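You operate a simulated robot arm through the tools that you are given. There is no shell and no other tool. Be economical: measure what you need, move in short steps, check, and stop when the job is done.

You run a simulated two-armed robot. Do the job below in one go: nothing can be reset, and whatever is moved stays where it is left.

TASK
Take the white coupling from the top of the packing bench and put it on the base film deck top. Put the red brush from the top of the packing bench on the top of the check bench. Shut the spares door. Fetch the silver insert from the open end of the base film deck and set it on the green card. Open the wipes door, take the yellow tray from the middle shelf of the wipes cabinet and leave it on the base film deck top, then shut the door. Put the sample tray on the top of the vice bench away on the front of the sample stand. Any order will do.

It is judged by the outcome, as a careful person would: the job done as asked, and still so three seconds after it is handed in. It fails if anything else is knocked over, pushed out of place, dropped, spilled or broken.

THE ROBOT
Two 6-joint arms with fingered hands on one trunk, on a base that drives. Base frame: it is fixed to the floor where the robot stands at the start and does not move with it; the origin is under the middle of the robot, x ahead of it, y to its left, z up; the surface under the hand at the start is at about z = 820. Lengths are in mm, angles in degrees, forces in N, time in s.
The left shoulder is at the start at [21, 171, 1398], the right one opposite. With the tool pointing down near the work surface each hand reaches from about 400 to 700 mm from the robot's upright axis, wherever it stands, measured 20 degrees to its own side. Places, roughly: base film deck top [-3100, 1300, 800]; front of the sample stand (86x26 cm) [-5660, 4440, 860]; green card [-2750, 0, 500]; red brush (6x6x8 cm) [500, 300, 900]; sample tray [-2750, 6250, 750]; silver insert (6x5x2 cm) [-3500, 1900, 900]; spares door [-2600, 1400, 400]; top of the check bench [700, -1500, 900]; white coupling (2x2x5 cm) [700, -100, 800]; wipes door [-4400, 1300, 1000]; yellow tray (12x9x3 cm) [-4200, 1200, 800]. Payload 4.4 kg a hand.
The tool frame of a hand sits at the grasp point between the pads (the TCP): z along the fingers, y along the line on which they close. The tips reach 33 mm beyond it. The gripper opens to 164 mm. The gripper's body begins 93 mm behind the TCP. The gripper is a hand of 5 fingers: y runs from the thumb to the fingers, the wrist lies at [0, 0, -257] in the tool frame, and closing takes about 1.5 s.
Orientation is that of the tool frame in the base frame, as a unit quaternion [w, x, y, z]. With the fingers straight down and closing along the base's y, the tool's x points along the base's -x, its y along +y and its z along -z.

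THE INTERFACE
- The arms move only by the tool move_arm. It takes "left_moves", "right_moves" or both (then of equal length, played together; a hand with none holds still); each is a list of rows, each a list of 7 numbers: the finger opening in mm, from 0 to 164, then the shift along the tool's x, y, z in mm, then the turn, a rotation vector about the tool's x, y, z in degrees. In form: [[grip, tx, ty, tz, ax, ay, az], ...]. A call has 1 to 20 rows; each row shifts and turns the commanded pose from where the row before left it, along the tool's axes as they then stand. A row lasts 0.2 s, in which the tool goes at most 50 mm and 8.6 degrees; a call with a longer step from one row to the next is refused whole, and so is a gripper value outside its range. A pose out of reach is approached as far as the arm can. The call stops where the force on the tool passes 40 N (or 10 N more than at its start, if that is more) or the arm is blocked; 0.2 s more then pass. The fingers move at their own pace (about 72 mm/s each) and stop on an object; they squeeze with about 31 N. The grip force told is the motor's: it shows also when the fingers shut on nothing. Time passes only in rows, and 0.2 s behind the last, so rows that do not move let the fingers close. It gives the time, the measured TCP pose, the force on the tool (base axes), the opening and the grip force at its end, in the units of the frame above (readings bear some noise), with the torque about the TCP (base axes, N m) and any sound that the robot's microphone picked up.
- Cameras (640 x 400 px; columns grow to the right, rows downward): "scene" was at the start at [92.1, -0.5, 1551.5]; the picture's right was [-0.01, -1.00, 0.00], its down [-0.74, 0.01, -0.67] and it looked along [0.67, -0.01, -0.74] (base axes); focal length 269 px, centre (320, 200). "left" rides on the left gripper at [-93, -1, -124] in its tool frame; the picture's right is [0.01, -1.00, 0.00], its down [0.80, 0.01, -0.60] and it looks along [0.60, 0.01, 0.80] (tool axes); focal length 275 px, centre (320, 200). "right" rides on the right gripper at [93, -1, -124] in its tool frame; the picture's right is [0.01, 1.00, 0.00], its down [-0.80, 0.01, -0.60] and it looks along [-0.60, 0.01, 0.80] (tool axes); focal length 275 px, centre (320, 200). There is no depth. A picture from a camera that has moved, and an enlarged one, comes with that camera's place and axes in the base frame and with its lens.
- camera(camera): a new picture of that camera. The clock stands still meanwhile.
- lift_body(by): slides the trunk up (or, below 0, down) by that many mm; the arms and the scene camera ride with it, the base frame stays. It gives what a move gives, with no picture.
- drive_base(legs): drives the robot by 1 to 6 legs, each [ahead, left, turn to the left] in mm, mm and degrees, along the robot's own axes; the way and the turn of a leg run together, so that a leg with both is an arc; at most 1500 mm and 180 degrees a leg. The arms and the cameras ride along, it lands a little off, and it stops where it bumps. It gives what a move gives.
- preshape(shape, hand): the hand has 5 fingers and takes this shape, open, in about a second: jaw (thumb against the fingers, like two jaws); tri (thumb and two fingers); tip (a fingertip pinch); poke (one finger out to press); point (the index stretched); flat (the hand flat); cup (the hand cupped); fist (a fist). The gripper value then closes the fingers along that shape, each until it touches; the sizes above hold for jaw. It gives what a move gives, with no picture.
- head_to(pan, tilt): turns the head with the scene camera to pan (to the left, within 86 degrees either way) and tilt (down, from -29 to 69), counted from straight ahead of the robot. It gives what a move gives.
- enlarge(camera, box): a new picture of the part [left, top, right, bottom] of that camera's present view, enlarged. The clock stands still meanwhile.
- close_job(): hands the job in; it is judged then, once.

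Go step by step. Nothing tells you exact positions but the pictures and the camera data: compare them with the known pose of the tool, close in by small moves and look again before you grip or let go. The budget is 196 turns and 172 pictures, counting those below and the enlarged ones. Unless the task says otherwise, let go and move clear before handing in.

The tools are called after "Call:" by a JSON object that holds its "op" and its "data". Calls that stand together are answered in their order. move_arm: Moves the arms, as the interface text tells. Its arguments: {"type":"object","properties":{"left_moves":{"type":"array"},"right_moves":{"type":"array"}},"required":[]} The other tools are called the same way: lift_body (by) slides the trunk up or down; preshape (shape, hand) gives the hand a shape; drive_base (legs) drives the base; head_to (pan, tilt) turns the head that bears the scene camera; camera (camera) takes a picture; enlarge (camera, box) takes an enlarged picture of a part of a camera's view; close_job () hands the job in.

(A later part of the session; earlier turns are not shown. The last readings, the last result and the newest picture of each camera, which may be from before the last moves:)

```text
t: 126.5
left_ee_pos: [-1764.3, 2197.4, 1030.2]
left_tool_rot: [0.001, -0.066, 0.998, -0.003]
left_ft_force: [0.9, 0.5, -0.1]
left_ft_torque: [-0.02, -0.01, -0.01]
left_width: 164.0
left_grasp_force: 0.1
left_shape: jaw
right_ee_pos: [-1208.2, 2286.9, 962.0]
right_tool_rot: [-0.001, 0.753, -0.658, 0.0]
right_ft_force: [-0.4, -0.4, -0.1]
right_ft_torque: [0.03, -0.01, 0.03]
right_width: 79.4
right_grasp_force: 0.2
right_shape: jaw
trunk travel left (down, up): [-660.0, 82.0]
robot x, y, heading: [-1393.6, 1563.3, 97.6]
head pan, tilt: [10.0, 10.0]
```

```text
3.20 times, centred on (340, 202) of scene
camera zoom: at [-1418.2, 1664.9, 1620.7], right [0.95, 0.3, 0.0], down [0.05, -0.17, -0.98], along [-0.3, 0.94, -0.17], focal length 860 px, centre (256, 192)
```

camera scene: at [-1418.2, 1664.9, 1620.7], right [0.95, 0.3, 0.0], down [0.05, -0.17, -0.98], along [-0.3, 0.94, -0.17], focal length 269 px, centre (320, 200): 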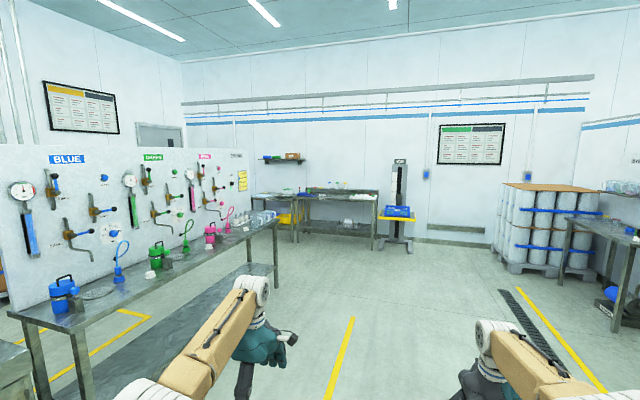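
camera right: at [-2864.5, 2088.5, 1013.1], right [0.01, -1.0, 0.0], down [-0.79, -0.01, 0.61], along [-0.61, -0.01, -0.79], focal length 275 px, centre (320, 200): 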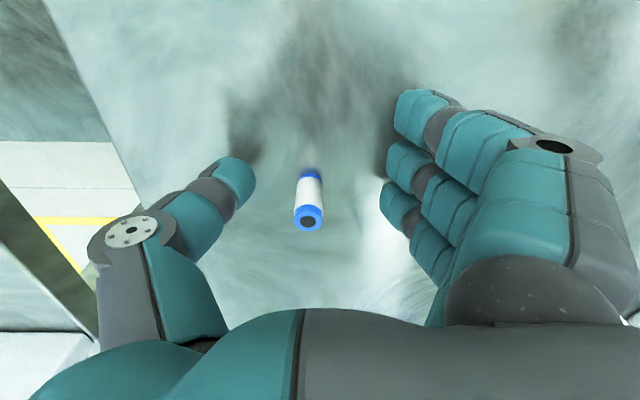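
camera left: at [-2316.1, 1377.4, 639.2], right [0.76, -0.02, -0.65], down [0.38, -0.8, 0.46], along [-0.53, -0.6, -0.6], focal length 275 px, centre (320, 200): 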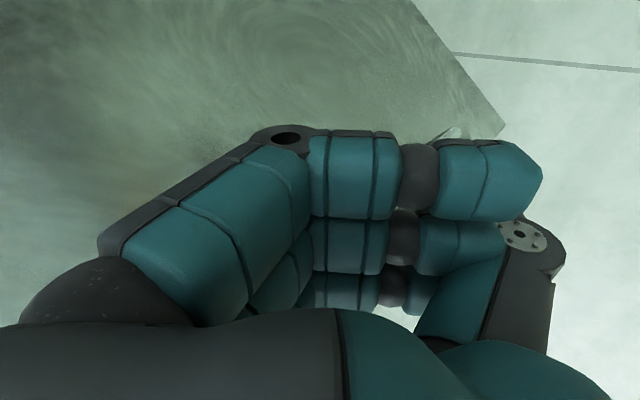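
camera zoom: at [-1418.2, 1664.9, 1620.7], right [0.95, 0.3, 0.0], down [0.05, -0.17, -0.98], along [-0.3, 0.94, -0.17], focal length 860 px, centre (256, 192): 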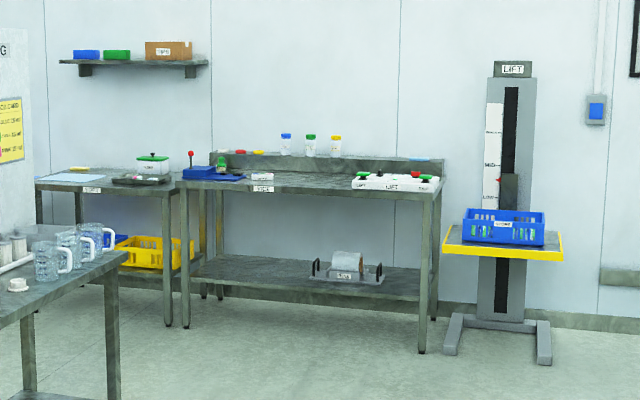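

I'll drive nearer to the vice bench.

Call:
{"op": "drive_base", "data": {"legs": [[0, 0, -7.6], [1500, 0, 0], [1500, 0, 0], [300, 0, 0], [0, 1200, 0]]}}

Call:
{"op": "head_to", "data": {"pan": 0, "tilt": 30}}

Call:
{"op": "camera", "data": {"camera": "scene"}}

```text
t: 148.8
left_ee_pos: [-2815.5, 5566.5, 1028.3]
left_tool_rot: [0.001, 0.011, 1.0, -0.004]
left_ft_force: [0.6, 0.2, -0.5]
left_ft_torque: [-0.02, 0.0, -0.01]
left_width: 163.8
left_grasp_force: 0.0
left_shape: jaw
right_ee_pos: [-2251.0, 5567.8, 962.3]
right_tool_rot: [0.001, -0.699, 0.715, -0.001]
right_ft_force: [0.0, -0.5, 0.4]
right_ft_torque: [0.03, 0.0, 0.01]
right_width: 79.3
right_grasp_force: 0.1
right_shape: jaw
trunk travel left (down, up): [-660.0, 82.0]
robot x, y, heading: [-2544.2, 4880.6, 88.6]
head pan, tilt: [10.0, 10.0]
```

```text
t: 149.7
left_ee_pos: [-2816.3, 5567.7, 1028.8]
left_tool_rot: [0.0, 0.011, 1.0, -0.004]
left_ft_force: [0.4, 0.4, -0.2]
left_ft_torque: [0.04, 0.0, -0.05]
left_width: 163.9
left_grasp_force: 0.0
left_shape: jaw
right_ee_pos: [-2251.2, 5567.8, 960.5]
right_tool_rot: [0.001, -0.7, 0.715, -0.001]
right_ft_force: [0.6, -0.8, 0.1]
right_ft_torque: [-0.02, -0.03, -0.02]
right_width: 79.5
right_grasp_force: 0.0
right_shape: jaw
trunk travel left (down, up): [-660.0, 82.0]
robot x, y, heading: [-2543.2, 4885.3, 88.7]
head pan, tilt: [0.0, 30.0]
```

```text
117 pictures are left
camera scene: at [-2539.0, 4985.0, 1588.5], right [1.0, -0.02, 0.0], down [-0.01, -0.5, -0.87], along [0.02, 0.87, -0.5], focal length 269 px, centre (320, 200)
```

scene: 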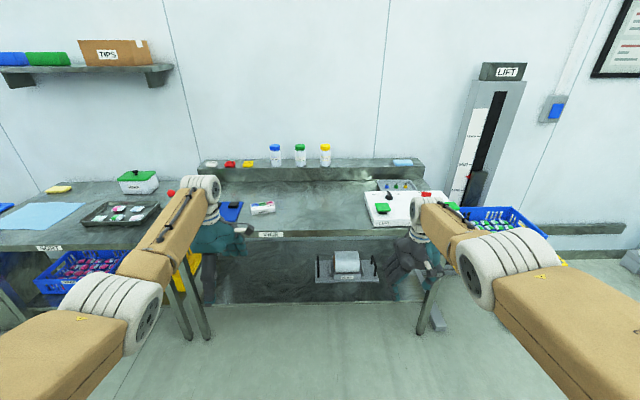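

Call:
{"op": "enlarge", "data": {"camera": "scene", "box": [190, 140, 350, 250]}}

Call:
{"op": "enlarge", "data": {"camera": "scene", "box": [340, 160, 480, 240]}}

Call:
{"op": "enlarge", "data": {"camera": "scene", "box": [0, 150, 190, 270]}}

```text
3.64 times, centred on (270, 195) of scene
camera zoom: at [-2539.0, 4985.0, 1588.5], right [1.0, -0.02, 0.0], down [-0.01, -0.5, -0.87], along [0.02, 0.87, -0.5], focal length 977 px, centre (502, 218)
```

zoom: 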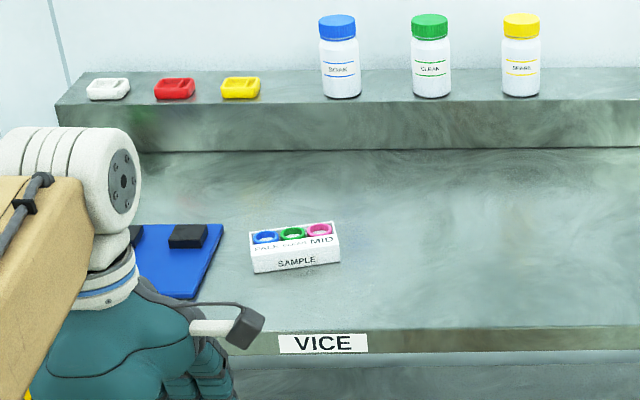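

```text
4.57 times, centred on (410, 200) of scene
camera zoom: at [-2539.0, 4985.0, 1588.5], right [1.0, -0.02, 0.0], down [-0.01, -0.5, -0.87], along [0.02, 0.87, -0.5], focal length 1229 px, centre (-91, 200)
```

zoom: 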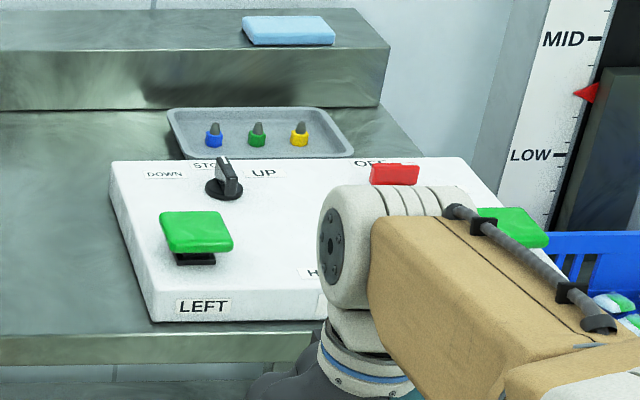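

```text
3.33 times, centred on (95, 210) of scene
camera zoom: at [-2539.0, 4985.0, 1588.5], right [1.0, -0.02, 0.0], down [-0.01, -0.5, -0.87], along [0.02, 0.87, -0.5], focal length 896 px, centre (1070, 167)
```

zoom: 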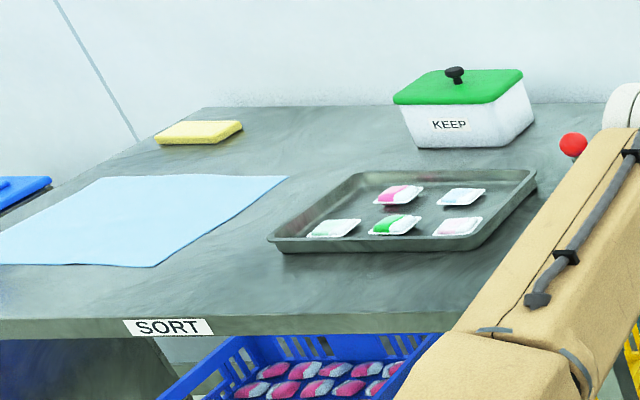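

The sample tray is the white three-cup block near (-2806, 6180). The left hand already closes front-to-back there. The right hand would pass over the LIFT console, so I'll raise it first, then drive in.

Call:
{"op": "move_arm", "data": {"left_moves": [[110, 0, 0, 0, 0, 0, 0], [110, 0, 0, 0, 0, 0, 0], [110, 0, 0, 0, 0, 0, 0], [110, 0, 0, 0, 0, 0, 0], [110, 0, 0, 0, 0, 0, 0]], "right_moves": [[80, 0, 0, -40, 0, 0, 0], [80, 0, 0, -40, 0, 0, 0], [80, 0, 0, -40, 0, 0, 0], [80, 0, 0, -40, 0, 0, 0], [80, 0, 0, 0, 0, 0, 0]]}}

Call:
{"op": "drive_base", "data": {"legs": [[400, 0, 1.3]]}}

Call:
{"op": "camera", "data": {"camera": "scene"}}

Call:
{"op": "camera", "data": {"camera": "left"}}

```text
t: 150.8
left_ee_pos: [-2815.8, 5567.4, 1027.4]
left_tool_rot: [0.0, 0.012, 1.0, -0.003]
left_ft_force: [0.2, 0.1, -0.8]
left_ft_torque: [-0.01, -0.02, -0.01]
left_width: 110.7
left_grasp_force: 0.1
left_shape: jaw
right_ee_pos: [-2249.1, 5595.2, 1117.7]
right_tool_rot: [-0.001, -0.698, 0.716, -0.003]
right_ft_force: [0.1, -0.6, 0.1]
right_ft_torque: [0.0, -0.01, -0.01]
right_width: 79.3
right_grasp_force: 0.2
right_shape: jaw
right hand out of reach, approached as far as the arm can: row 1, 2, 3, 4
trunk travel left (down, up): [-660.0, 82.0]
robot x, y, heading: [-2546.8, 4884.0, 88.9]
head pan, tilt: [0.0, 30.0]
```

```text
t: 153.3
left_ee_pos: [-2834.5, 5954.2, 1027.4]
left_tool_rot: [0.001, -0.003, 1.0, -0.005]
left_ft_force: [-0.1, 0.6, -1.1]
left_ft_torque: [-0.04, 0.0, 0.05]
left_width: 110.7
left_grasp_force: 0.0
left_shape: jaw
right_ee_pos: [-2266.4, 5999.3, 1117.4]
right_tool_rot: [0.002, 0.71, -0.704, 0.002]
right_ft_force: [0.7, 0.8, -0.4]
right_ft_torque: [-0.03, 0.01, 0.02]
right_width: 79.6
right_grasp_force: 0.0
right_shape: jaw
trunk travel left (down, up): [-660.0, 82.0]
robot x, y, heading: [-2542.0, 5276.2, 90.1]
head pan, tilt: [0.0, 30.0]
```

```text
113 pictures are left
camera scene: at [-2538.9, 5381.3, 1588.4], right [1.0, 0.01, 0.0], down [0.0, -0.5, -0.87], along [-0.01, 0.87, -0.5], focal length 269 px, centre (320, 200)
```

scene: 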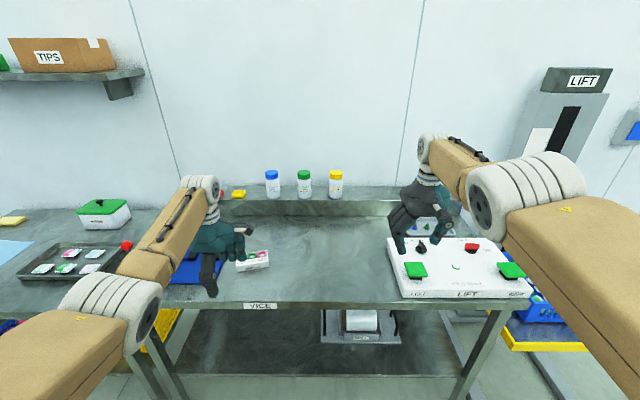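

```text
112 pictures are left
camera left: at [-2740.5, 5955.3, 1152.0], right [0.0, -1.0, 0.01], down [-0.8, 0.01, 0.6], along [-0.6, 0.0, -0.8], focal length 275 px, centre (320, 200)
```

left: 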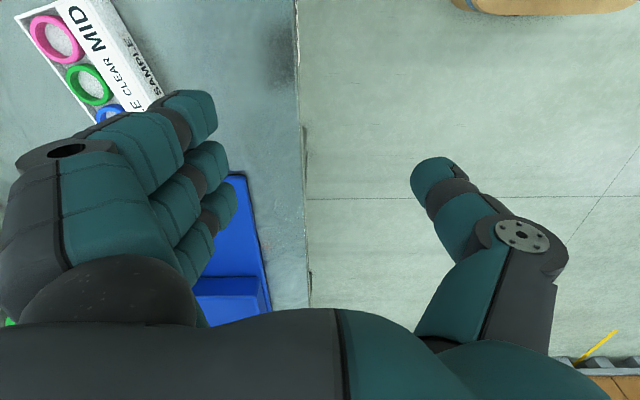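

The tray is centred near (-2804, 6172), turned about 11°. I'll drive in to bring the hand above it, and turn the hand to match.

Call:
{"op": "drive_base", "data": {"legs": [[213, -28, 0]]}}

Call:
{"op": "move_arm", "data": {"left_moves": [[110, 0, 0, 0, 0, 0, -5.5], [110, 0, 0, 0, 0, 0, -5.5], [110, 0, 0, 0, 0, 0, 0]]}}

Call:
{"op": "camera", "data": {"camera": "left"}}

Call:
{"op": "camera", "data": {"camera": "scene"}}

```text
t: 155.0
left_ee_pos: [-2803.1, 6167.0, 1028.4]
left_tool_rot: [0.002, -0.002, 1.0, -0.004]
left_ft_force: [0.6, 1.3, -0.6]
left_ft_torque: [-0.04, -0.02, 0.06]
left_width: 110.8
left_grasp_force: 0.0
left_shape: jaw
right_ee_pos: [-2235.5, 6209.1, 1117.9]
right_tool_rot: [0.001, 0.709, -0.706, 0.002]
right_ft_force: [0.6, 0.1, -1.1]
right_ft_torque: [0.0, -0.03, 0.01]
right_width: 79.3
right_grasp_force: 0.0
right_shape: jaw
trunk travel left (down, up): [-660.0, 82.0]
robot x, y, heading: [-2512.0, 5490.0, 90.0]
head pan, tilt: [0.0, 30.0]
```

```text
t: 155.8
left_ee_pos: [-2803.5, 6165.5, 1028.2]
left_tool_rot: [0.0, -0.097, 0.995, -0.004]
left_ft_force: [0.1, -0.6, 0.4]
left_ft_torque: [-0.02, 0.01, 0.0]
left_width: 110.5
left_grasp_force: 0.1
left_shape: jaw
right_ee_pos: [-2236.1, 6208.4, 1117.6]
right_tool_rot: [0.0, 0.708, -0.706, 0.003]
right_ft_force: [-0.2, -0.3, -0.8]
right_ft_torque: [0.03, 0.0, -0.01]
right_width: 79.1
right_grasp_force: 0.0
right_shape: jaw
trunk travel left (down, up): [-660.0, 82.0]
robot x, y, heading: [-2512.1, 5491.6, 90.0]
head pan, tilt: [0.0, 30.0]
```

```text
111 pictures are left
camera left: at [-2711.8, 6183.6, 1152.1], right [0.18, -0.98, 0.01], down [-0.79, -0.14, 0.6], along [-0.59, -0.12, -0.8], focal length 275 px, centre (320, 200)
```

left: 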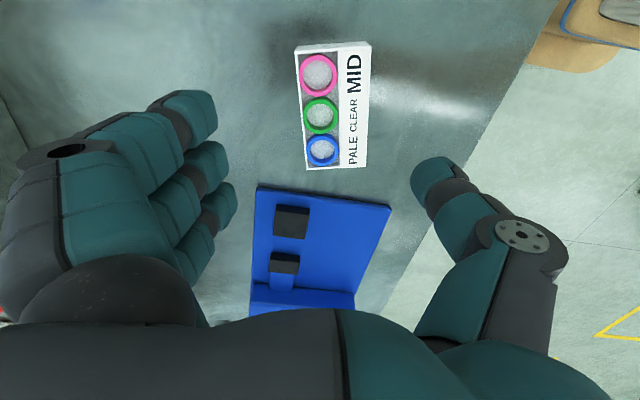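

```text
110 pictures are left
camera scene: at [-2511.1, 5590.4, 1588.5], right [1.0, 0.0, 0.0], down [0.0, -0.5, -0.87], along [0.0, 0.87, -0.5], focal length 269 px, centre (320, 200)
```

scene: 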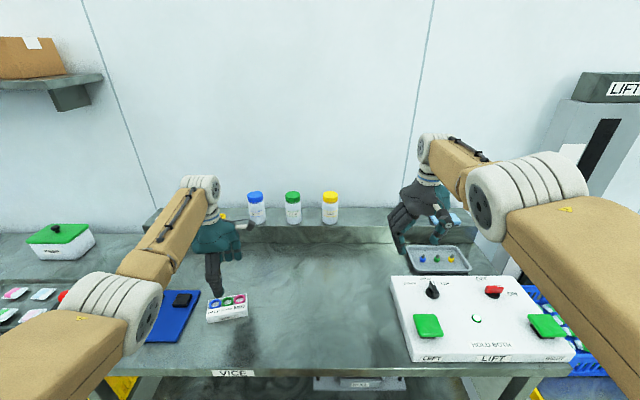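

The tray centre is near (-2807, 6148). I'll correct by about 18 mm and descend partway.

Call:
{"op": "move_arm", "data": {"left_moves": [[110, 0, -17, 0, 0, 0, -2], [110, 0, 0, 30, 0, 0, 0], [110, 0, 0, 30, 0, 0, 0], [110, 0, 0, 30, 0, 0, 0], [110, 0, 0, 20, 0, 0, 0], [110, 0, 0, 0, 0, 0, 0]]}}

Call:
{"op": "camera", "data": {"camera": "left"}}

```text
t: 157.2
left_ee_pos: [-2800.4, 6147.2, 918.4]
left_tool_rot: [0.001, -0.115, 0.993, -0.003]
left_ft_force: [0.7, -0.8, -0.4]
left_ft_torque: [0.02, -0.02, -0.01]
left_width: 110.8
left_grasp_force: 0.1
left_shape: jaw
right_ee_pos: [-2236.8, 6208.8, 1117.1]
right_tool_rot: [0.001, 0.708, -0.706, 0.002]
right_ft_force: [0.1, 0.2, -0.4]
right_ft_torque: [0.0, -0.01, 0.02]
right_width: 79.4
right_grasp_force: 0.1
right_shape: jaw
trunk travel left (down, up): [-660.0, 82.0]
robot x, y, heading: [-2512.0, 5489.5, 90.2]
head pan, tilt: [0.0, 30.0]
```

```text
109 pictures are left
camera left: at [-2709.7, 6168.1, 1041.8], right [0.22, -0.98, 0.01], down [-0.78, -0.17, 0.6], along [-0.58, -0.13, -0.8], focal length 275 px, centre (320, 200)
```

left: 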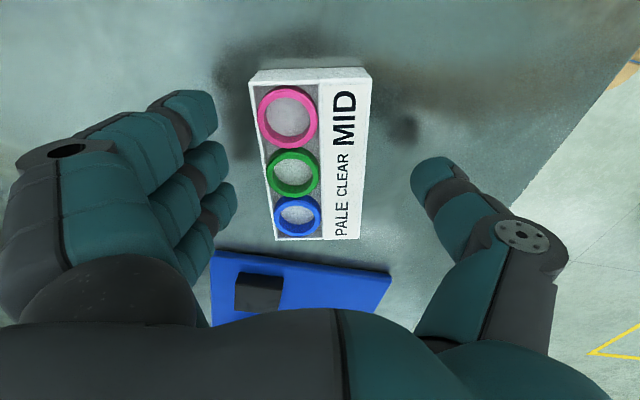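

Well aligned; shifting 10 mm and descending to grip depth, then closing.

Call:
{"op": "move_arm", "data": {"left_moves": [[110, -9, 4, 0, 0, 0, 0], [110, 0, 0, 12, 0, 0, 0], [110, 0, 0, 12, 0, 0, 0], [110, 0, 0, 8, 0, 0, 0], [95, 0, 0, 0, 0, 0, 0], [80, 0, 0, 0, 0, 0, 0], [65, 0, 0, 0, 0, 0, 0], [50, 0, 0, 0, 0, 0, 0], [30, 0, 0, 0, 0, 0, 0], [10, 0, 0, 0, 0, 0, 0], [0, 0, 0, 0, 0, 0, 0], [0, 0, 0, 0, 0, 0, 0], [0, 0, 0, 0, 0, 0, 0]]}}

Call:
{"op": "camera", "data": {"camera": "left"}}

```text
t: 160.0
left_ee_pos: [-2792.7, 6150.7, 893.5]
left_tool_rot: [0.0, -0.114, 0.993, 0.001]
left_ft_force: [-3.3, -1.5, 38.9]
left_ft_torque: [-0.16, 0.01, 0.08]
left_width: 62.1
left_grasp_force: 31.0
left_shape: jaw
left hand out of reach, approached as far as the arm can: row 4
right_ee_pos: [-2235.8, 6205.5, 1118.9]
right_tool_rot: [0.0, 0.708, -0.706, 0.001]
right_ft_force: [-0.1, -0.6, 0.6]
right_ft_torque: [0.0, 0.04, 0.01]
right_width: 79.4
right_grasp_force: 0.0
right_shape: jaw
trunk travel left (down, up): [-660.0, 82.0]
robot x, y, heading: [-2513.1, 5487.4, 90.1]
head pan, tilt: [0.0, 30.0]
```

```text
108 pictures are left
camera left: at [-2700.7, 6170.8, 1017.5], right [0.21, -0.98, 0.0], down [-0.78, -0.17, 0.6], along [-0.59, -0.13, -0.8], focal length 275 px, centre (320, 200)
```

left: 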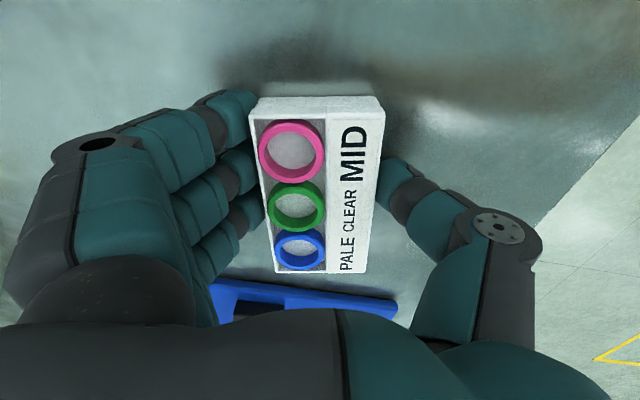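

The tray is gripped with width 62 mm. I'll lift gently and verify.

Call:
{"op": "move_arm", "data": {"left_moves": [[0, 0, 0, -4, 0, 0, 0], [0, 0, 0, -8, 0, 0, 0], [0, 0, 0, -14, 0, 0, 0], [0, 0, 0, -18, 0, 0, 0], [0, 0, 0, -18, 0, 0, 0], [0, 0, 0, -18, 0, 0, 0], [0, 0, 0, -18, 0, 0, 0], [0, 0, 0, -10, 0, 0, 0], [0, 0, 0, 0, 0, 0, 0]]}}

Call:
{"op": "camera", "data": {"camera": "left"}}

Call:
{"op": "camera", "data": {"camera": "scene"}}

```text
t: 162.0
left_ee_pos: [-2791.8, 6152.8, 996.2]
left_tool_rot: [0.0, -0.115, 0.993, -0.004]
left_ft_force: [-0.2, 0.1, -1.4]
left_ft_torque: [-0.01, 0.01, -0.01]
left_width: 61.1
left_grasp_force: 30.7
left_shape: jaw
right_ee_pos: [-2235.9, 6208.4, 1117.4]
right_tool_rot: [0.0, 0.709, -0.705, 0.003]
right_ft_force: [-0.2, -0.8, 0.3]
right_ft_torque: [0.01, 0.01, 0.0]
right_width: 79.3
right_grasp_force: 0.1
right_shape: jaw
trunk travel left (down, up): [-660.0, 82.0]
robot x, y, heading: [-2511.4, 5490.0, 90.2]
head pan, tilt: [0.0, 30.0]
```

```text
107 pictures are left
camera left: at [-2701.7, 6174.2, 1119.7], right [0.22, -0.98, 0.01], down [-0.78, -0.17, 0.6], along [-0.58, -0.14, -0.8], focal length 275 px, centre (320, 200)
```

left: 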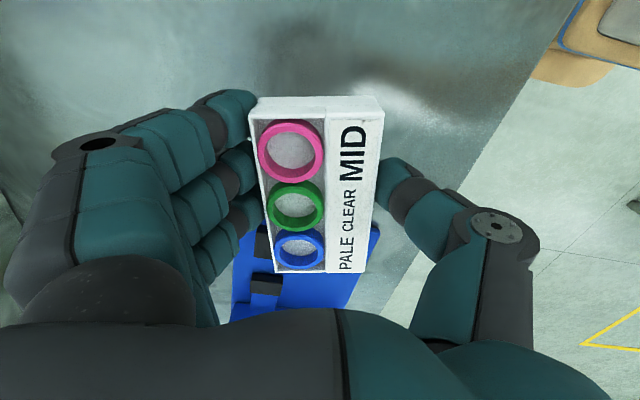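

```text
106 pictures are left
camera scene: at [-2511.1, 5591.2, 1588.4], right [1.0, 0.0, 0.0], down [0.0, -0.5, -0.87], along [0.0, 0.87, -0.5], focal length 269 px, centre (320, 200)
```

scene: 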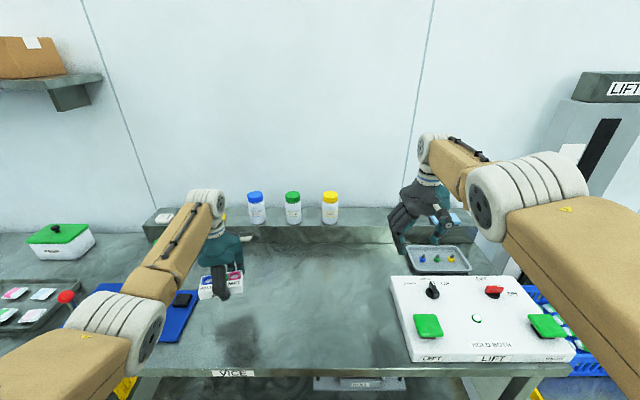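

The tray is held level. I'll back away, turn to face -x and look for the sample stand.

Call:
{"op": "drive_base", "data": {"legs": [[-560, 0, 0], [0, 0, 80]]}}

Call:
{"op": "head_to", "data": {"pan": 0, "tilt": 15}}

Call:
{"op": "camera", "data": {"camera": "scene"}}

```text
t: 168.6
left_ee_pos: [-3217.1, 4768.8, 995.9]
left_tool_rot: [-0.003, 0.724, -0.69, 0.002]
left_ft_force: [-0.1, 0.0, -1.2]
left_ft_torque: [0.04, 0.03, 0.02]
left_width: 60.9
left_grasp_force: 30.9
left_shape: jaw
right_ee_pos: [-3173.1, 5326.4, 1117.3]
right_tool_rot: [-0.001, 0.996, -0.088, 0.003]
right_ft_force: [0.2, 1.1, -0.2]
right_ft_torque: [-0.01, 0.0, -0.01]
right_width: 79.4
right_grasp_force: 0.1
right_shape: jaw
trunk travel left (down, up): [-660.0, 82.0]
robot x, y, heading: [-2509.7, 4922.6, 170.0]
head pan, tilt: [0.0, 30.0]
```

```text
t: 169.4
left_ee_pos: [-3217.0, 4769.4, 996.4]
left_tool_rot: [-0.002, 0.725, -0.689, 0.003]
left_ft_force: [-0.5, 0.3, -0.1]
left_ft_torque: [0.04, 0.0, -0.04]
left_width: 61.0
left_grasp_force: 31.2
left_shape: jaw
right_ee_pos: [-3172.1, 5325.3, 1115.9]
right_tool_rot: [0.0, 0.996, -0.087, 0.003]
right_ft_force: [-0.1, -0.3, -1.2]
right_ft_torque: [-0.02, -0.01, 0.0]
right_width: 79.2
right_grasp_force: 0.1
right_shape: jaw
trunk travel left (down, up): [-660.0, 82.0]
robot x, y, heading: [-2516.3, 4925.9, 169.8]
head pan, tilt: [0.0, 15.0]
```

```text
105 pictures are left
camera scene: at [-2615.1, 4943.8, 1612.6], right [0.18, 0.98, 0.0], down [0.26, -0.05, -0.97], along [-0.95, 0.17, -0.26], focal length 269 px, centre (320, 200)
```

scene: 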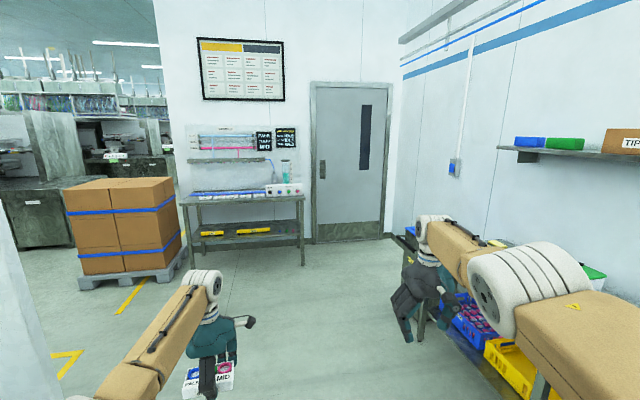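

The sample stand should be the table against the far wall, left of the door. I'll zoom in.

Call:
{"op": "enlarge", "data": {"camera": "scene", "box": [165, 110, 325, 270]}}

Call:
{"op": "enlarge", "data": {"camera": "scene", "box": [0, 80, 200, 300]}}

```text
2.50 times, centred on (245, 190) of scene
camera zoom: at [-2615.1, 4943.8, 1612.6], right [0.18, 0.98, 0.0], down [0.26, -0.05, -0.97], along [-0.95, 0.17, -0.26], focal length 672 px, centre (508, 225)
```

zoom: 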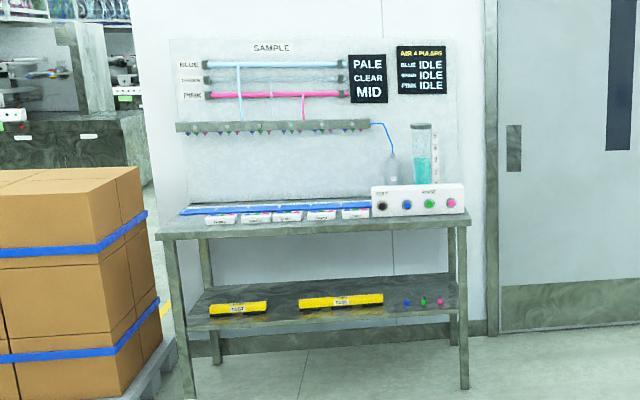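

```text
1.82 times, centred on (100, 190) of scene
camera zoom: at [-2615.1, 4943.8, 1612.6], right [0.18, 0.98, 0.0], down [0.26, -0.05, -0.97], along [-0.95, 0.17, -0.26], focal length 489 px, centre (720, 218)
```

zoom: 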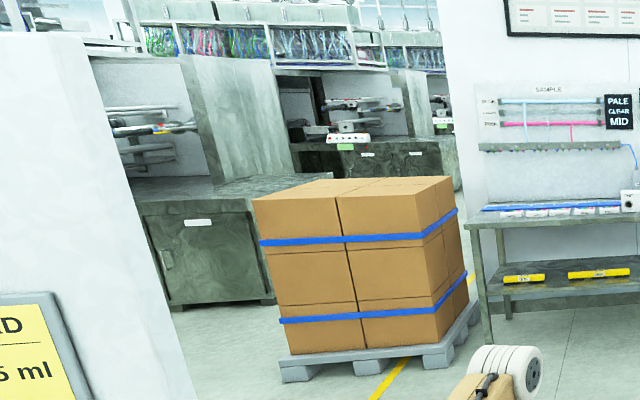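

I'll drive over towards the sample stand and look again up close.

Call:
{"op": "drive_base", "data": {"legs": [[0, 0, 10.2], [1500, 0, 0], [0, 250, 0]]}}

Call:
{"op": "head_to", "data": {"pan": 0, "tilt": 25}}

Call:
{"op": "camera", "data": {"camera": "scene"}}

```text
t: 178.9
left_ee_pos: [-4659.2, 4384.4, 994.6]
left_tool_rot: [-0.003, 0.786, -0.618, 0.003]
left_ft_force: [0.6, -0.5, -1.5]
left_ft_torque: [0.04, 0.01, -0.02]
left_width: 60.9
left_grasp_force: 30.7
left_shape: jaw
right_ee_pos: [-4719.1, 4938.9, 1118.4]
right_tool_rot: [-0.001, 1.0, 0.005, 0.002]
right_ft_force: [-0.3, -1.2, 0.9]
right_ft_torque: [0.06, 0.01, -0.03]
right_width: 79.4
right_grasp_force: 0.0
right_shape: jaw
trunk travel left (down, up): [-660.0, 82.0]
robot x, y, heading: [-4000.8, 4668.1, -179.5]
head pan, tilt: [0.0, 15.0]
```

```text
t: 179.6
left_ee_pos: [-4660.6, 4384.4, 996.4]
left_tool_rot: [-0.004, 0.786, -0.619, 0.002]
left_ft_force: [0.0, 0.5, 0.0]
left_ft_torque: [0.01, -0.01, -0.01]
left_width: 60.6
left_grasp_force: 31.4
left_shape: jaw
right_ee_pos: [-4718.8, 4940.3, 1117.0]
right_tool_rot: [-0.001, 1.0, 0.006, 0.002]
right_ft_force: [-0.2, -0.2, -0.4]
right_ft_torque: [0.0, 0.02, 0.01]
right_width: 79.3
right_grasp_force: 0.1
right_shape: jaw
trunk travel left (down, up): [-660.0, 82.0]
robot x, y, heading: [-3999.7, 4664.3, -179.5]
head pan, tilt: [0.0, 25.0]
```

```text
102 pictures are left
camera scene: at [-4099.5, 4668.4, 1596.5], right [-0.01, 1.0, 0.0], down [0.42, 0.0, -0.91], along [-0.91, -0.01, -0.42], focal length 269 px, centre (320, 200)
```

scene: 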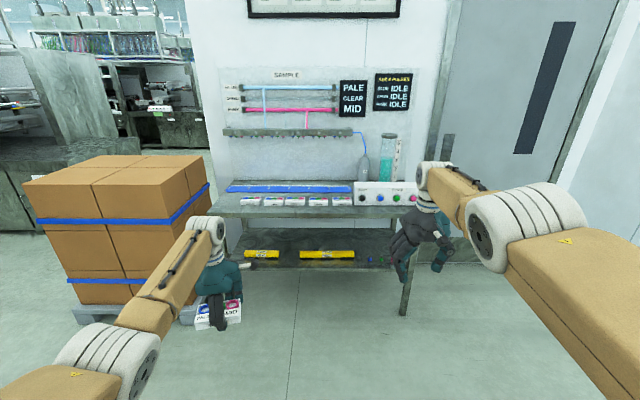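

Call:
{"op": "enlarge", "data": {"camera": "scene", "box": [200, 160, 440, 230]}}

```text
2.67 times, centred on (320, 195) of scene
camera zoom: at [-4099.5, 4668.4, 1596.5], right [-0.01, 1.0, 0.0], down [0.42, 0.0, -0.91], along [-0.91, -0.01, -0.42], focal length 717 px, centre (320, 213)
```

zoom: 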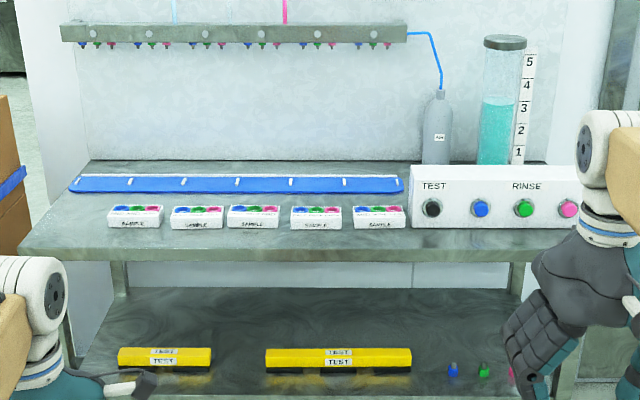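

The stand's front strip has five trays at about 143 mm spacing, and the sixth place, at the left end near (-5640, 4078), is free. I'll square the hand and shift left, then approach.

Call:
{"op": "move_arm", "data": {"left_moves": [[0, 0, 0, 0, 0, 0, 6.8], [0, 0, 0, 0, 0, 0, 6.8], [0, 0, 0, 0, 0, 0, 0]]}}

Call:
{"op": "drive_base", "data": {"legs": [[300, 312, -0.5], [380, 0, 0]]}}

Call:
{"op": "head_to", "data": {"pan": 10, "tilt": 35}}

Call:
{"op": "camera", "data": {"camera": "scene"}}

Call:
{"op": "camera", "data": {"camera": "left"}}

```text
t: 180.4
left_ee_pos: [-4660.6, 4384.0, 997.1]
left_tool_rot: [0.003, -0.706, 0.708, -0.002]
left_ft_force: [0.3, 0.4, -1.1]
left_ft_torque: [0.0, 0.01, 0.01]
left_width: 61.1
left_grasp_force: 31.3
left_shape: jaw
right_ee_pos: [-4720.4, 4938.6, 1116.8]
right_tool_rot: [-0.001, 1.0, 0.006, 0.003]
right_ft_force: [0.2, -0.3, 0.7]
right_ft_torque: [0.01, 0.01, 0.01]
right_width: 79.1
right_grasp_force: 0.1
right_shape: jaw
trunk travel left (down, up): [-660.0, 82.0]
robot x, y, heading: [-4000.1, 4670.8, -179.5]
head pan, tilt: [0.0, 25.0]
```

```text
t: 185.0
left_ee_pos: [-5340.1, 4077.2, 995.9]
left_tool_rot: [0.004, -0.704, 0.71, -0.003]
left_ft_force: [-0.7, -0.2, -1.0]
left_ft_torque: [0.04, -0.01, 0.02]
left_width: 60.9
left_grasp_force: 31.0
left_shape: jaw
right_ee_pos: [-5395.3, 4632.0, 1116.9]
right_tool_rot: [-0.002, 1.0, 0.001, 0.002]
right_ft_force: [-0.6, 0.2, -0.3]
right_ft_torque: [-0.01, -0.03, -0.01]
right_width: 79.1
right_grasp_force: 0.0
right_shape: jaw
trunk travel left (down, up): [-660.0, 82.0]
robot x, y, heading: [-4677.4, 4354.5, -179.5]
head pan, tilt: [0.0, 25.0]
```

```text
t: 185.8
left_ee_pos: [-5338.2, 4077.2, 997.2]
left_tool_rot: [0.002, -0.704, 0.71, -0.001]
left_ft_force: [-0.6, -0.3, -1.3]
left_ft_torque: [-0.01, 0.03, 0.01]
left_width: 60.8
left_grasp_force: 31.1
left_shape: jaw
right_ee_pos: [-5392.7, 4633.3, 1115.8]
right_tool_rot: [-0.002, 1.0, 0.001, 0.003]
right_ft_force: [1.3, 0.0, 0.0]
right_ft_torque: [0.0, -0.01, 0.02]
right_width: 79.4
right_grasp_force: 0.0
right_shape: jaw
trunk travel left (down, up): [-660.0, 82.0]
robot x, y, heading: [-4676.4, 4357.1, -179.8]
head pan, tilt: [10.0, 35.0]
```

```text
100 pictures are left
camera scene: at [-4770.7, 4340.4, 1580.7], right [-0.17, 0.98, 0.0], down [0.56, 0.1, -0.82], along [-0.81, -0.14, -0.57], focal length 269 px, centre (320, 200)
```

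scene: 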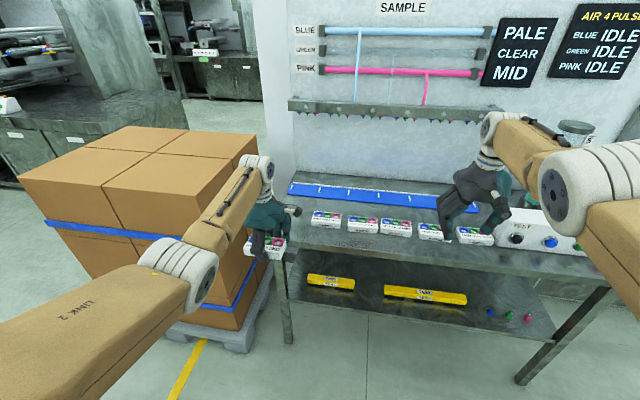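

```text
99 pictures are left
camera left: at [-5338.0, 4169.9, 1120.0], right [1.0, -0.02, 0.01], down [-0.02, -0.8, 0.6], along [-0.01, -0.6, -0.8], focal length 275 px, centre (320, 200)
```

left: 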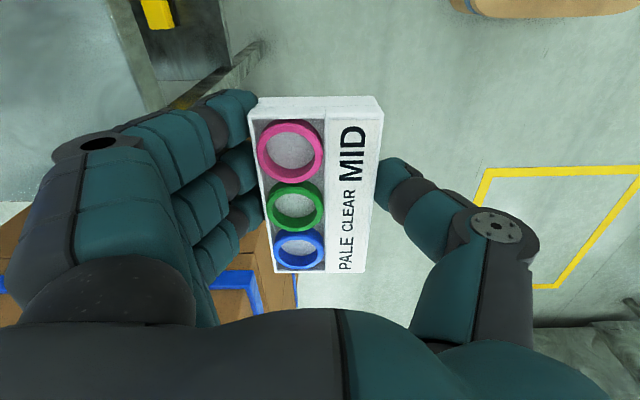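

The free slot is between the table's left edge (about 3990) and the neighbouring tray's edge (about 4150), so I'll aim for a tray centre of y 4076. Driving in now.

Call:
{"op": "drive_base", "data": {"legs": [[290, 9, 0]]}}

Call:
{"op": "camera", "data": {"camera": "scene"}}

Call:
{"op": "camera", "data": {"camera": "left"}}

```text
t: 187.8
left_ee_pos: [-5631.0, 4068.2, 994.6]
left_tool_rot: [0.004, -0.704, 0.711, -0.003]
left_ft_force: [-0.5, 0.4, -0.3]
left_ft_torque: [0.0, 0.0, 0.0]
left_width: 61.0
left_grasp_force: 31.2
left_shape: jaw
right_ee_pos: [-5684.9, 4623.6, 1116.1]
right_tool_rot: [-0.001, 1.0, 0.001, 0.003]
right_ft_force: [-0.2, 0.5, -0.7]
right_ft_torque: [-0.03, -0.01, -0.01]
right_width: 79.4
right_grasp_force: 0.1
right_shape: jaw
trunk travel left (down, up): [-660.0, 82.0]
robot x, y, heading: [-4964.6, 4348.1, 179.9]
head pan, tilt: [10.0, 35.0]
```

```text
98 pictures are left
camera scene: at [-5062.2, 4331.4, 1580.6], right [-0.17, 0.98, 0.0], down [0.57, 0.1, -0.82], along [-0.81, -0.14, -0.57], focal length 269 px, centre (320, 200)
```

scene: 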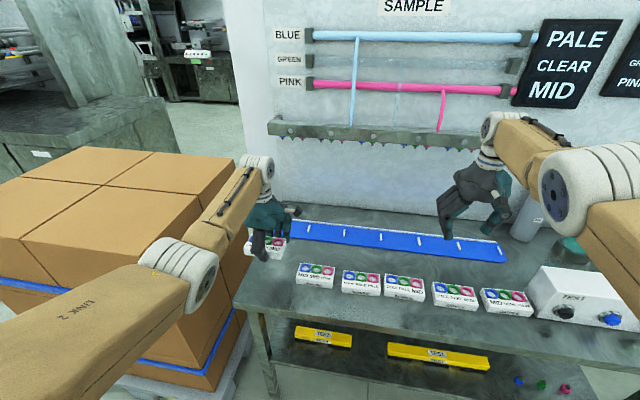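

```text
97 pictures are left
camera left: at [-5629.3, 4161.8, 1119.4], right [1.0, -0.02, 0.01], down [-0.02, -0.8, 0.6], along [-0.01, -0.6, -0.8], focal length 275 px, centre (320, 200)
```

left: 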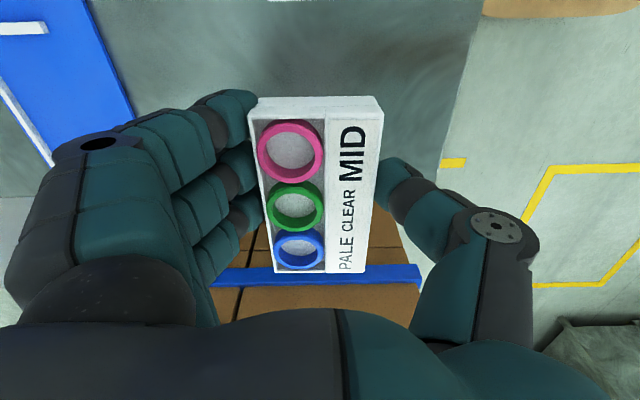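

The tray lines up with the free slot. I'll lower the trunk first, then ease the tray down to contact.

Call:
{"op": "lift_body", "data": {"by": -65}}

Call:
{"op": "move_arm", "data": {"left_moves": [[0, 0, 0, 6, 0, 0, 0], [0, 0, 0, 6, 0, 0, 0], [0, 0, 0, 5, 0, 0, 0], [0, 0, 0, 4, 0, 0, 0], [0, 0, 0, 4, 0, 0, 0], [0, 0, 0, 4, 0, 0, 0], [0, 0, 0, 4, 0, 0, 0], [0, 0, 0, 4, 0, 0, 0], [0, 0, 0, 4, 0, 0, 0], [0, 0, 0, 4, 0, 0, 0]]}}

Call:
{"op": "camera", "data": {"camera": "scene"}}

Call:
{"op": "camera", "data": {"camera": "left"}}

```text
t: 188.8
left_ee_pos: [-5630.0, 4068.4, 931.4]
left_tool_rot: [0.003, -0.704, 0.711, -0.002]
left_ft_force: [-0.6, 0.0, -0.3]
left_ft_torque: [0.05, -0.03, 0.0]
left_width: 60.6
left_grasp_force: 31.1
left_shape: jaw
right_ee_pos: [-5683.7, 4625.6, 1051.3]
right_tool_rot: [-0.001, 1.0, 0.001, 0.003]
right_ft_force: [-0.3, 0.5, 0.7]
right_ft_torque: [0.0, -0.01, 0.02]
right_width: 78.9
right_grasp_force: 0.0
right_shape: jaw
trunk travel left (down, up): [-595.0, 147.0]
robot x, y, heading: [-4964.3, 4344.9, 179.9]
head pan, tilt: [10.0, 35.0]
```

```text
t: 191.2
left_ee_pos: [-5632.6, 4068.2, 894.4]
left_tool_rot: [-0.001, -0.703, 0.712, 0.0]
left_ft_force: [7.2, -0.5, 21.0]
left_ft_torque: [0.15, -1.0, -0.05]
left_width: 60.8
left_grasp_force: 31.2
left_shape: jaw
right_ee_pos: [-5682.7, 4624.4, 1052.8]
right_tool_rot: [0.0, 1.0, 0.001, 0.004]
right_ft_force: [-0.1, 0.3, 0.2]
right_ft_torque: [0.02, -0.03, 0.03]
right_width: 79.2
right_grasp_force: 0.1
right_shape: jaw
trunk travel left (down, up): [-595.0, 147.0]
robot x, y, heading: [-4962.6, 4347.0, -180.3]
head pan, tilt: [10.0, 35.0]
stopped in row 10 (left hand): the force on the tool passed its limit at 43 N (the readings are from after the stop); the commanded pose is now the measured one
```

```text
96 pictures are left
camera scene: at [-5060.8, 4332.1, 1515.7], right [-0.17, 0.98, 0.0], down [0.56, 0.1, -0.82], along [-0.81, -0.14, -0.57], focal length 269 px, centre (320, 200)
```

scene: 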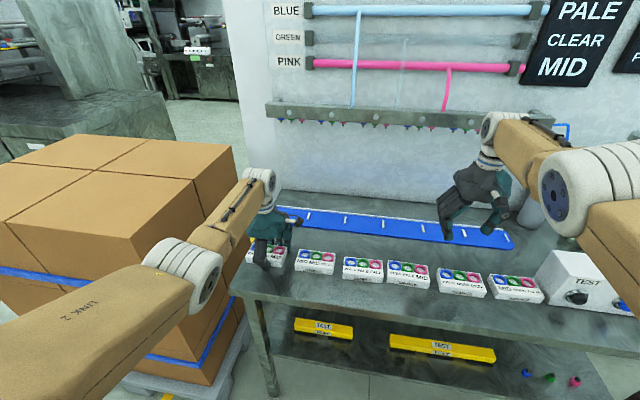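

```text
95 pictures are left
camera left: at [-5630.1, 4161.8, 1017.6], right [1.0, -0.02, 0.0], down [-0.02, -0.8, 0.6], along [-0.02, -0.6, -0.8], focal length 275 px, centre (320, 200)
```

left: 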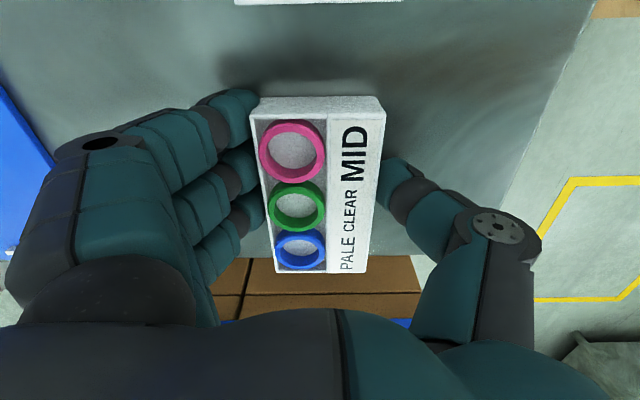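

The tray rests on the stand with about 28 mm margin from the edge. I'll relax and release.

Call:
{"op": "move_arm", "data": {"left_moves": [[0, 0, 0, -2, 0, 0, 0], [0, 0, 0, 0, 0, 0, 0], [66, 0, 0, 0, 0, 0, 0], [72, 0, 0, 0, 0, 0, 0], [80, 0, 0, 0, 0, 0, 0], [90, 0, 0, 0, 0, 0, 0], [100, 0, 0, 0, 0, 0, 0], [110, 0, 0, 0, 0, 0, 0]]}}

Call:
{"op": "move_arm", "data": {"left_moves": [[110, 0, 0, -5, 0, 0, 0], [110, 0, 0, -15, 0, 0, 0], [110, 0, 0, -30, 0, 0, 0], [110, 0, 0, -30, 0, 0, 0], [110, 0, 0, -30, 0, 0, 0], [110, 0, 0, 0, 0, 0, 0]]}}

Call:
{"op": "camera", "data": {"camera": "left"}}

```text
t: 193.0
left_ee_pos: [-5632.2, 4068.7, 892.3]
left_tool_rot: [0.0, -0.702, 0.712, -0.001]
left_ft_force: [-4.5, -0.5, 12.7]
left_ft_torque: [0.02, -0.8, -0.02]
left_width: 105.9
left_grasp_force: 0.0
left_shape: jaw
right_ee_pos: [-5682.9, 4623.9, 1053.2]
right_tool_rot: [-0.001, 1.0, 0.001, 0.003]
right_ft_force: [0.3, 0.2, -0.1]
right_ft_torque: [0.01, -0.02, -0.01]
right_width: 79.4
right_grasp_force: 0.0
right_shape: jaw
trunk travel left (down, up): [-595.0, 147.0]
robot x, y, heading: [-4965.3, 4348.6, 180.1]
head pan, tilt: [10.0, 35.0]
```

```text
t: 194.4
left_ee_pos: [-5632.4, 4068.0, 1001.5]
left_tool_rot: [0.0, -0.703, 0.711, -0.001]
left_ft_force: [-0.6, 0.6, -0.2]
left_ft_torque: [0.03, -0.03, -0.02]
left_width: 109.7
left_grasp_force: 0.0
left_shape: jaw
right_ee_pos: [-5684.0, 4624.7, 1052.2]
right_tool_rot: [-0.002, 1.0, 0.001, 0.004]
right_ft_force: [0.0, 0.0, -0.7]
right_ft_torque: [-0.01, -0.03, -0.01]
right_width: 79.3
right_grasp_force: 0.1
right_shape: jaw
trunk travel left (down, up): [-595.0, 147.0]
robot x, y, heading: [-4961.0, 4348.6, 180.1]
head pan, tilt: [10.0, 35.0]
```

```text
94 pictures are left
camera left: at [-5629.5, 4161.3, 1125.4], right [1.0, -0.02, 0.0], down [-0.02, -0.8, 0.6], along [-0.01, -0.6, -0.8], focal length 275 px, centre (320, 200)
```

left: 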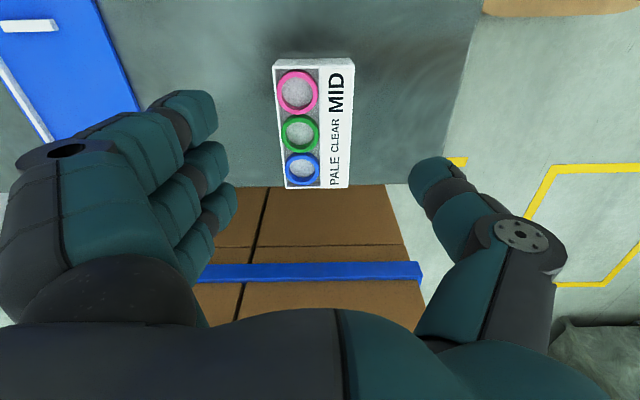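

The sample tray is in place. I'll back off, turn to face -y, and look at the open end of the deck and the wipes cabinet.

Call:
{"op": "drive_base", "data": {"legs": [[-800, 0, 0], [0, 0, 90]]}}

Call:
{"op": "lift_body", "data": {"by": 100}}

Call:
{"op": "head_to", "data": {"pan": 0, "tilt": 15}}

Call:
{"op": "camera", "data": {"camera": "scene"}}

```text
t: 202.4
left_ee_pos: [-3913.6, 3667.5, 1001.7]
left_tool_rot: [-0.001, 1.0, -0.024, 0.0]
left_ft_force: [-0.2, -1.0, -0.2]
left_ft_torque: [0.01, 0.0, 0.01]
left_width: 109.8
left_grasp_force: 0.1
left_shape: jaw
right_ee_pos: [-4471.8, 3636.7, 1052.8]
right_tool_rot: [-0.003, 0.718, 0.696, 0.002]
right_ft_force: [0.7, -0.2, 0.6]
right_ft_torque: [0.01, 0.01, -0.05]
right_width: 79.2
right_grasp_force: 0.0
right_shape: jaw
trunk travel left (down, up): [-595.0, 147.0]
robot x, y, heading: [-4171.3, 4347.1, -92.1]
head pan, tilt: [10.0, 35.0]
```

```text
t: 203.7
left_ee_pos: [-3914.3, 3668.3, 1100.9]
left_tool_rot: [-0.001, 1.0, -0.024, 0.001]
left_ft_force: [-0.3, -0.5, 0.2]
left_ft_torque: [0.05, 0.0, 0.01]
left_width: 110.0
left_grasp_force: 0.1
left_shape: jaw
right_ee_pos: [-4471.4, 3635.8, 1151.9]
right_tool_rot: [-0.003, 0.719, 0.694, 0.002]
right_ft_force: [0.0, -0.6, -1.0]
right_ft_torque: [0.0, 0.0, -0.01]
right_width: 79.3
right_grasp_force: 0.1
right_shape: jaw
trunk travel left (down, up): [-695.0, 47.0]
robot x, y, heading: [-4170.4, 4345.0, -92.1]
head pan, tilt: [10.0, 35.0]
```

```text
t: 204.6
left_ee_pos: [-3913.8, 3668.1, 1102.9]
left_tool_rot: [0.0, 1.0, -0.023, 0.001]
left_ft_force: [-0.3, 0.0, 0.6]
left_ft_torque: [-0.01, 0.01, -0.03]
left_width: 109.9
left_grasp_force: 0.1
left_shape: jaw
right_ee_pos: [-4472.2, 3636.5, 1152.4]
right_tool_rot: [-0.002, 0.719, 0.695, 0.002]
right_ft_force: [-0.9, 0.3, -0.6]
right_ft_torque: [-0.02, -0.01, -0.02]
right_width: 79.5
right_grasp_force: 0.0
right_shape: jaw
trunk travel left (down, up): [-695.0, 47.0]
robot x, y, heading: [-4169.9, 4345.3, -91.8]
head pan, tilt: [0.0, 15.0]
```

```text
93 pictures are left
camera scene: at [-4170.2, 4240.6, 1647.6], right [-1.0, 0.04, 0.0], down [0.01, 0.26, -0.97], along [-0.03, -0.96, -0.26], focal length 269 px, centre (320, 200)
```

scene: 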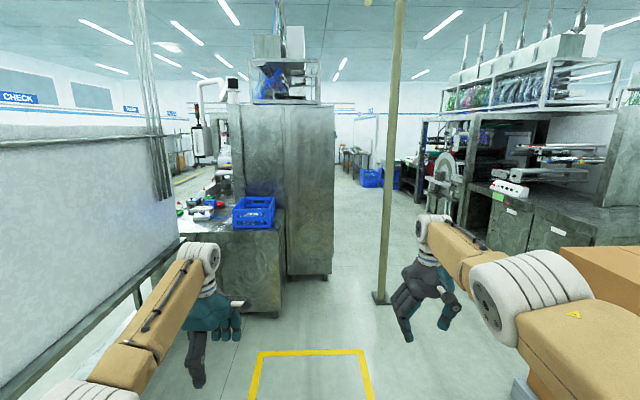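

Call:
{"op": "enlarge", "data": {"camera": "scene", "box": [160, 80, 400, 330]}}

```text
1.60 times, centred on (280, 205) of scene
camera zoom: at [-4170.2, 4240.6, 1647.6], right [-1.0, 0.04, 0.0], down [0.01, 0.26, -0.97], along [-0.03, -0.96, -0.26], focal length 430 px, centre (384, 192)
```

zoom: 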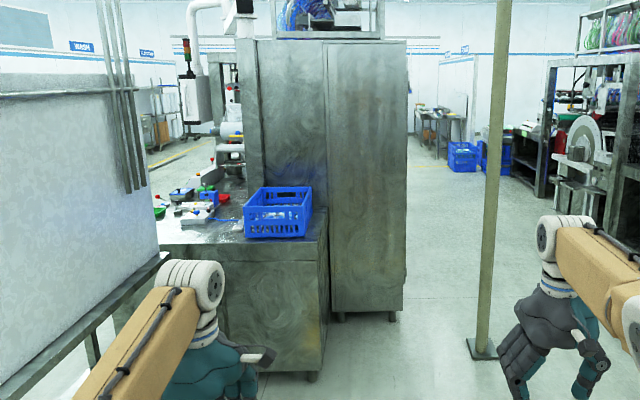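

The deck end spans x -2850 to -3830, the tall cabinet behind it is likely the wipes cabinet facing -x, and there is a pole at (-4855, 1950). I'll move to the open end for the insert.

Call:
{"op": "drive_base", "data": {"legs": [[0, 400, 1.8], [1300, 0, 0]]}}

Call:
{"op": "head_to", "data": {"pan": 10, "tilt": 35}}

Call:
{"op": "camera", "data": {"camera": "scene"}}

```text
t: 213.2
left_ee_pos: [-3513.0, 2362.5, 1103.2]
left_tool_rot: [0.0, 1.0, -0.014, 0.0]
left_ft_force: [-0.5, -0.6, -0.4]
left_ft_torque: [0.01, 0.03, 0.01]
left_width: 109.8
left_grasp_force: 0.0
left_shape: jaw
right_ee_pos: [-4070.0, 2317.8, 1152.7]
right_tool_rot: [-0.003, 0.713, 0.701, 0.002]
right_ft_force: [-0.5, -0.4, 1.1]
right_ft_torque: [0.05, 0.02, 0.0]
right_width: 79.1
right_grasp_force: 0.1
right_shape: jaw
trunk travel left (down, up): [-695.0, 47.0]
robot x, y, heading: [-3778.3, 3034.5, -90.8]
head pan, tilt: [0.0, 15.0]
```

```text
t: 214.0
left_ee_pos: [-3513.5, 2363.6, 1102.5]
left_tool_rot: [-0.001, 1.0, -0.013, 0.001]
left_ft_force: [-0.1, 0.2, -1.1]
left_ft_torque: [0.01, -0.01, 0.01]
left_width: 109.7
left_grasp_force: 0.0
left_shape: jaw
right_ee_pos: [-4069.2, 2320.0, 1152.5]
right_tool_rot: [-0.004, 0.712, 0.702, 0.0]
right_ft_force: [0.3, 1.0, 0.8]
right_ft_torque: [-0.04, -0.02, -0.04]
right_width: 79.3
right_grasp_force: 0.1
right_shape: jaw
trunk travel left (down, up): [-695.0, 47.0]
robot x, y, heading: [-3779.6, 3031.0, -90.8]
head pan, tilt: [10.0, 35.0]
```

```text
91 pictures are left
camera scene: at [-3764.4, 2936.4, 1615.7], right [-0.99, -0.16, 0.0], down [-0.09, 0.57, -0.82], along [0.13, -0.81, -0.57], focal length 269 px, centre (320, 200)
```

scene: 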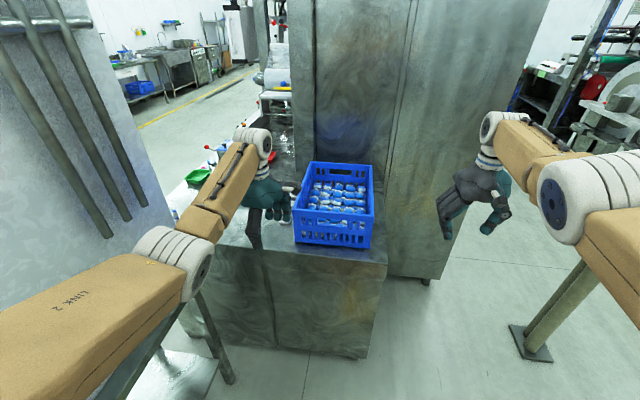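

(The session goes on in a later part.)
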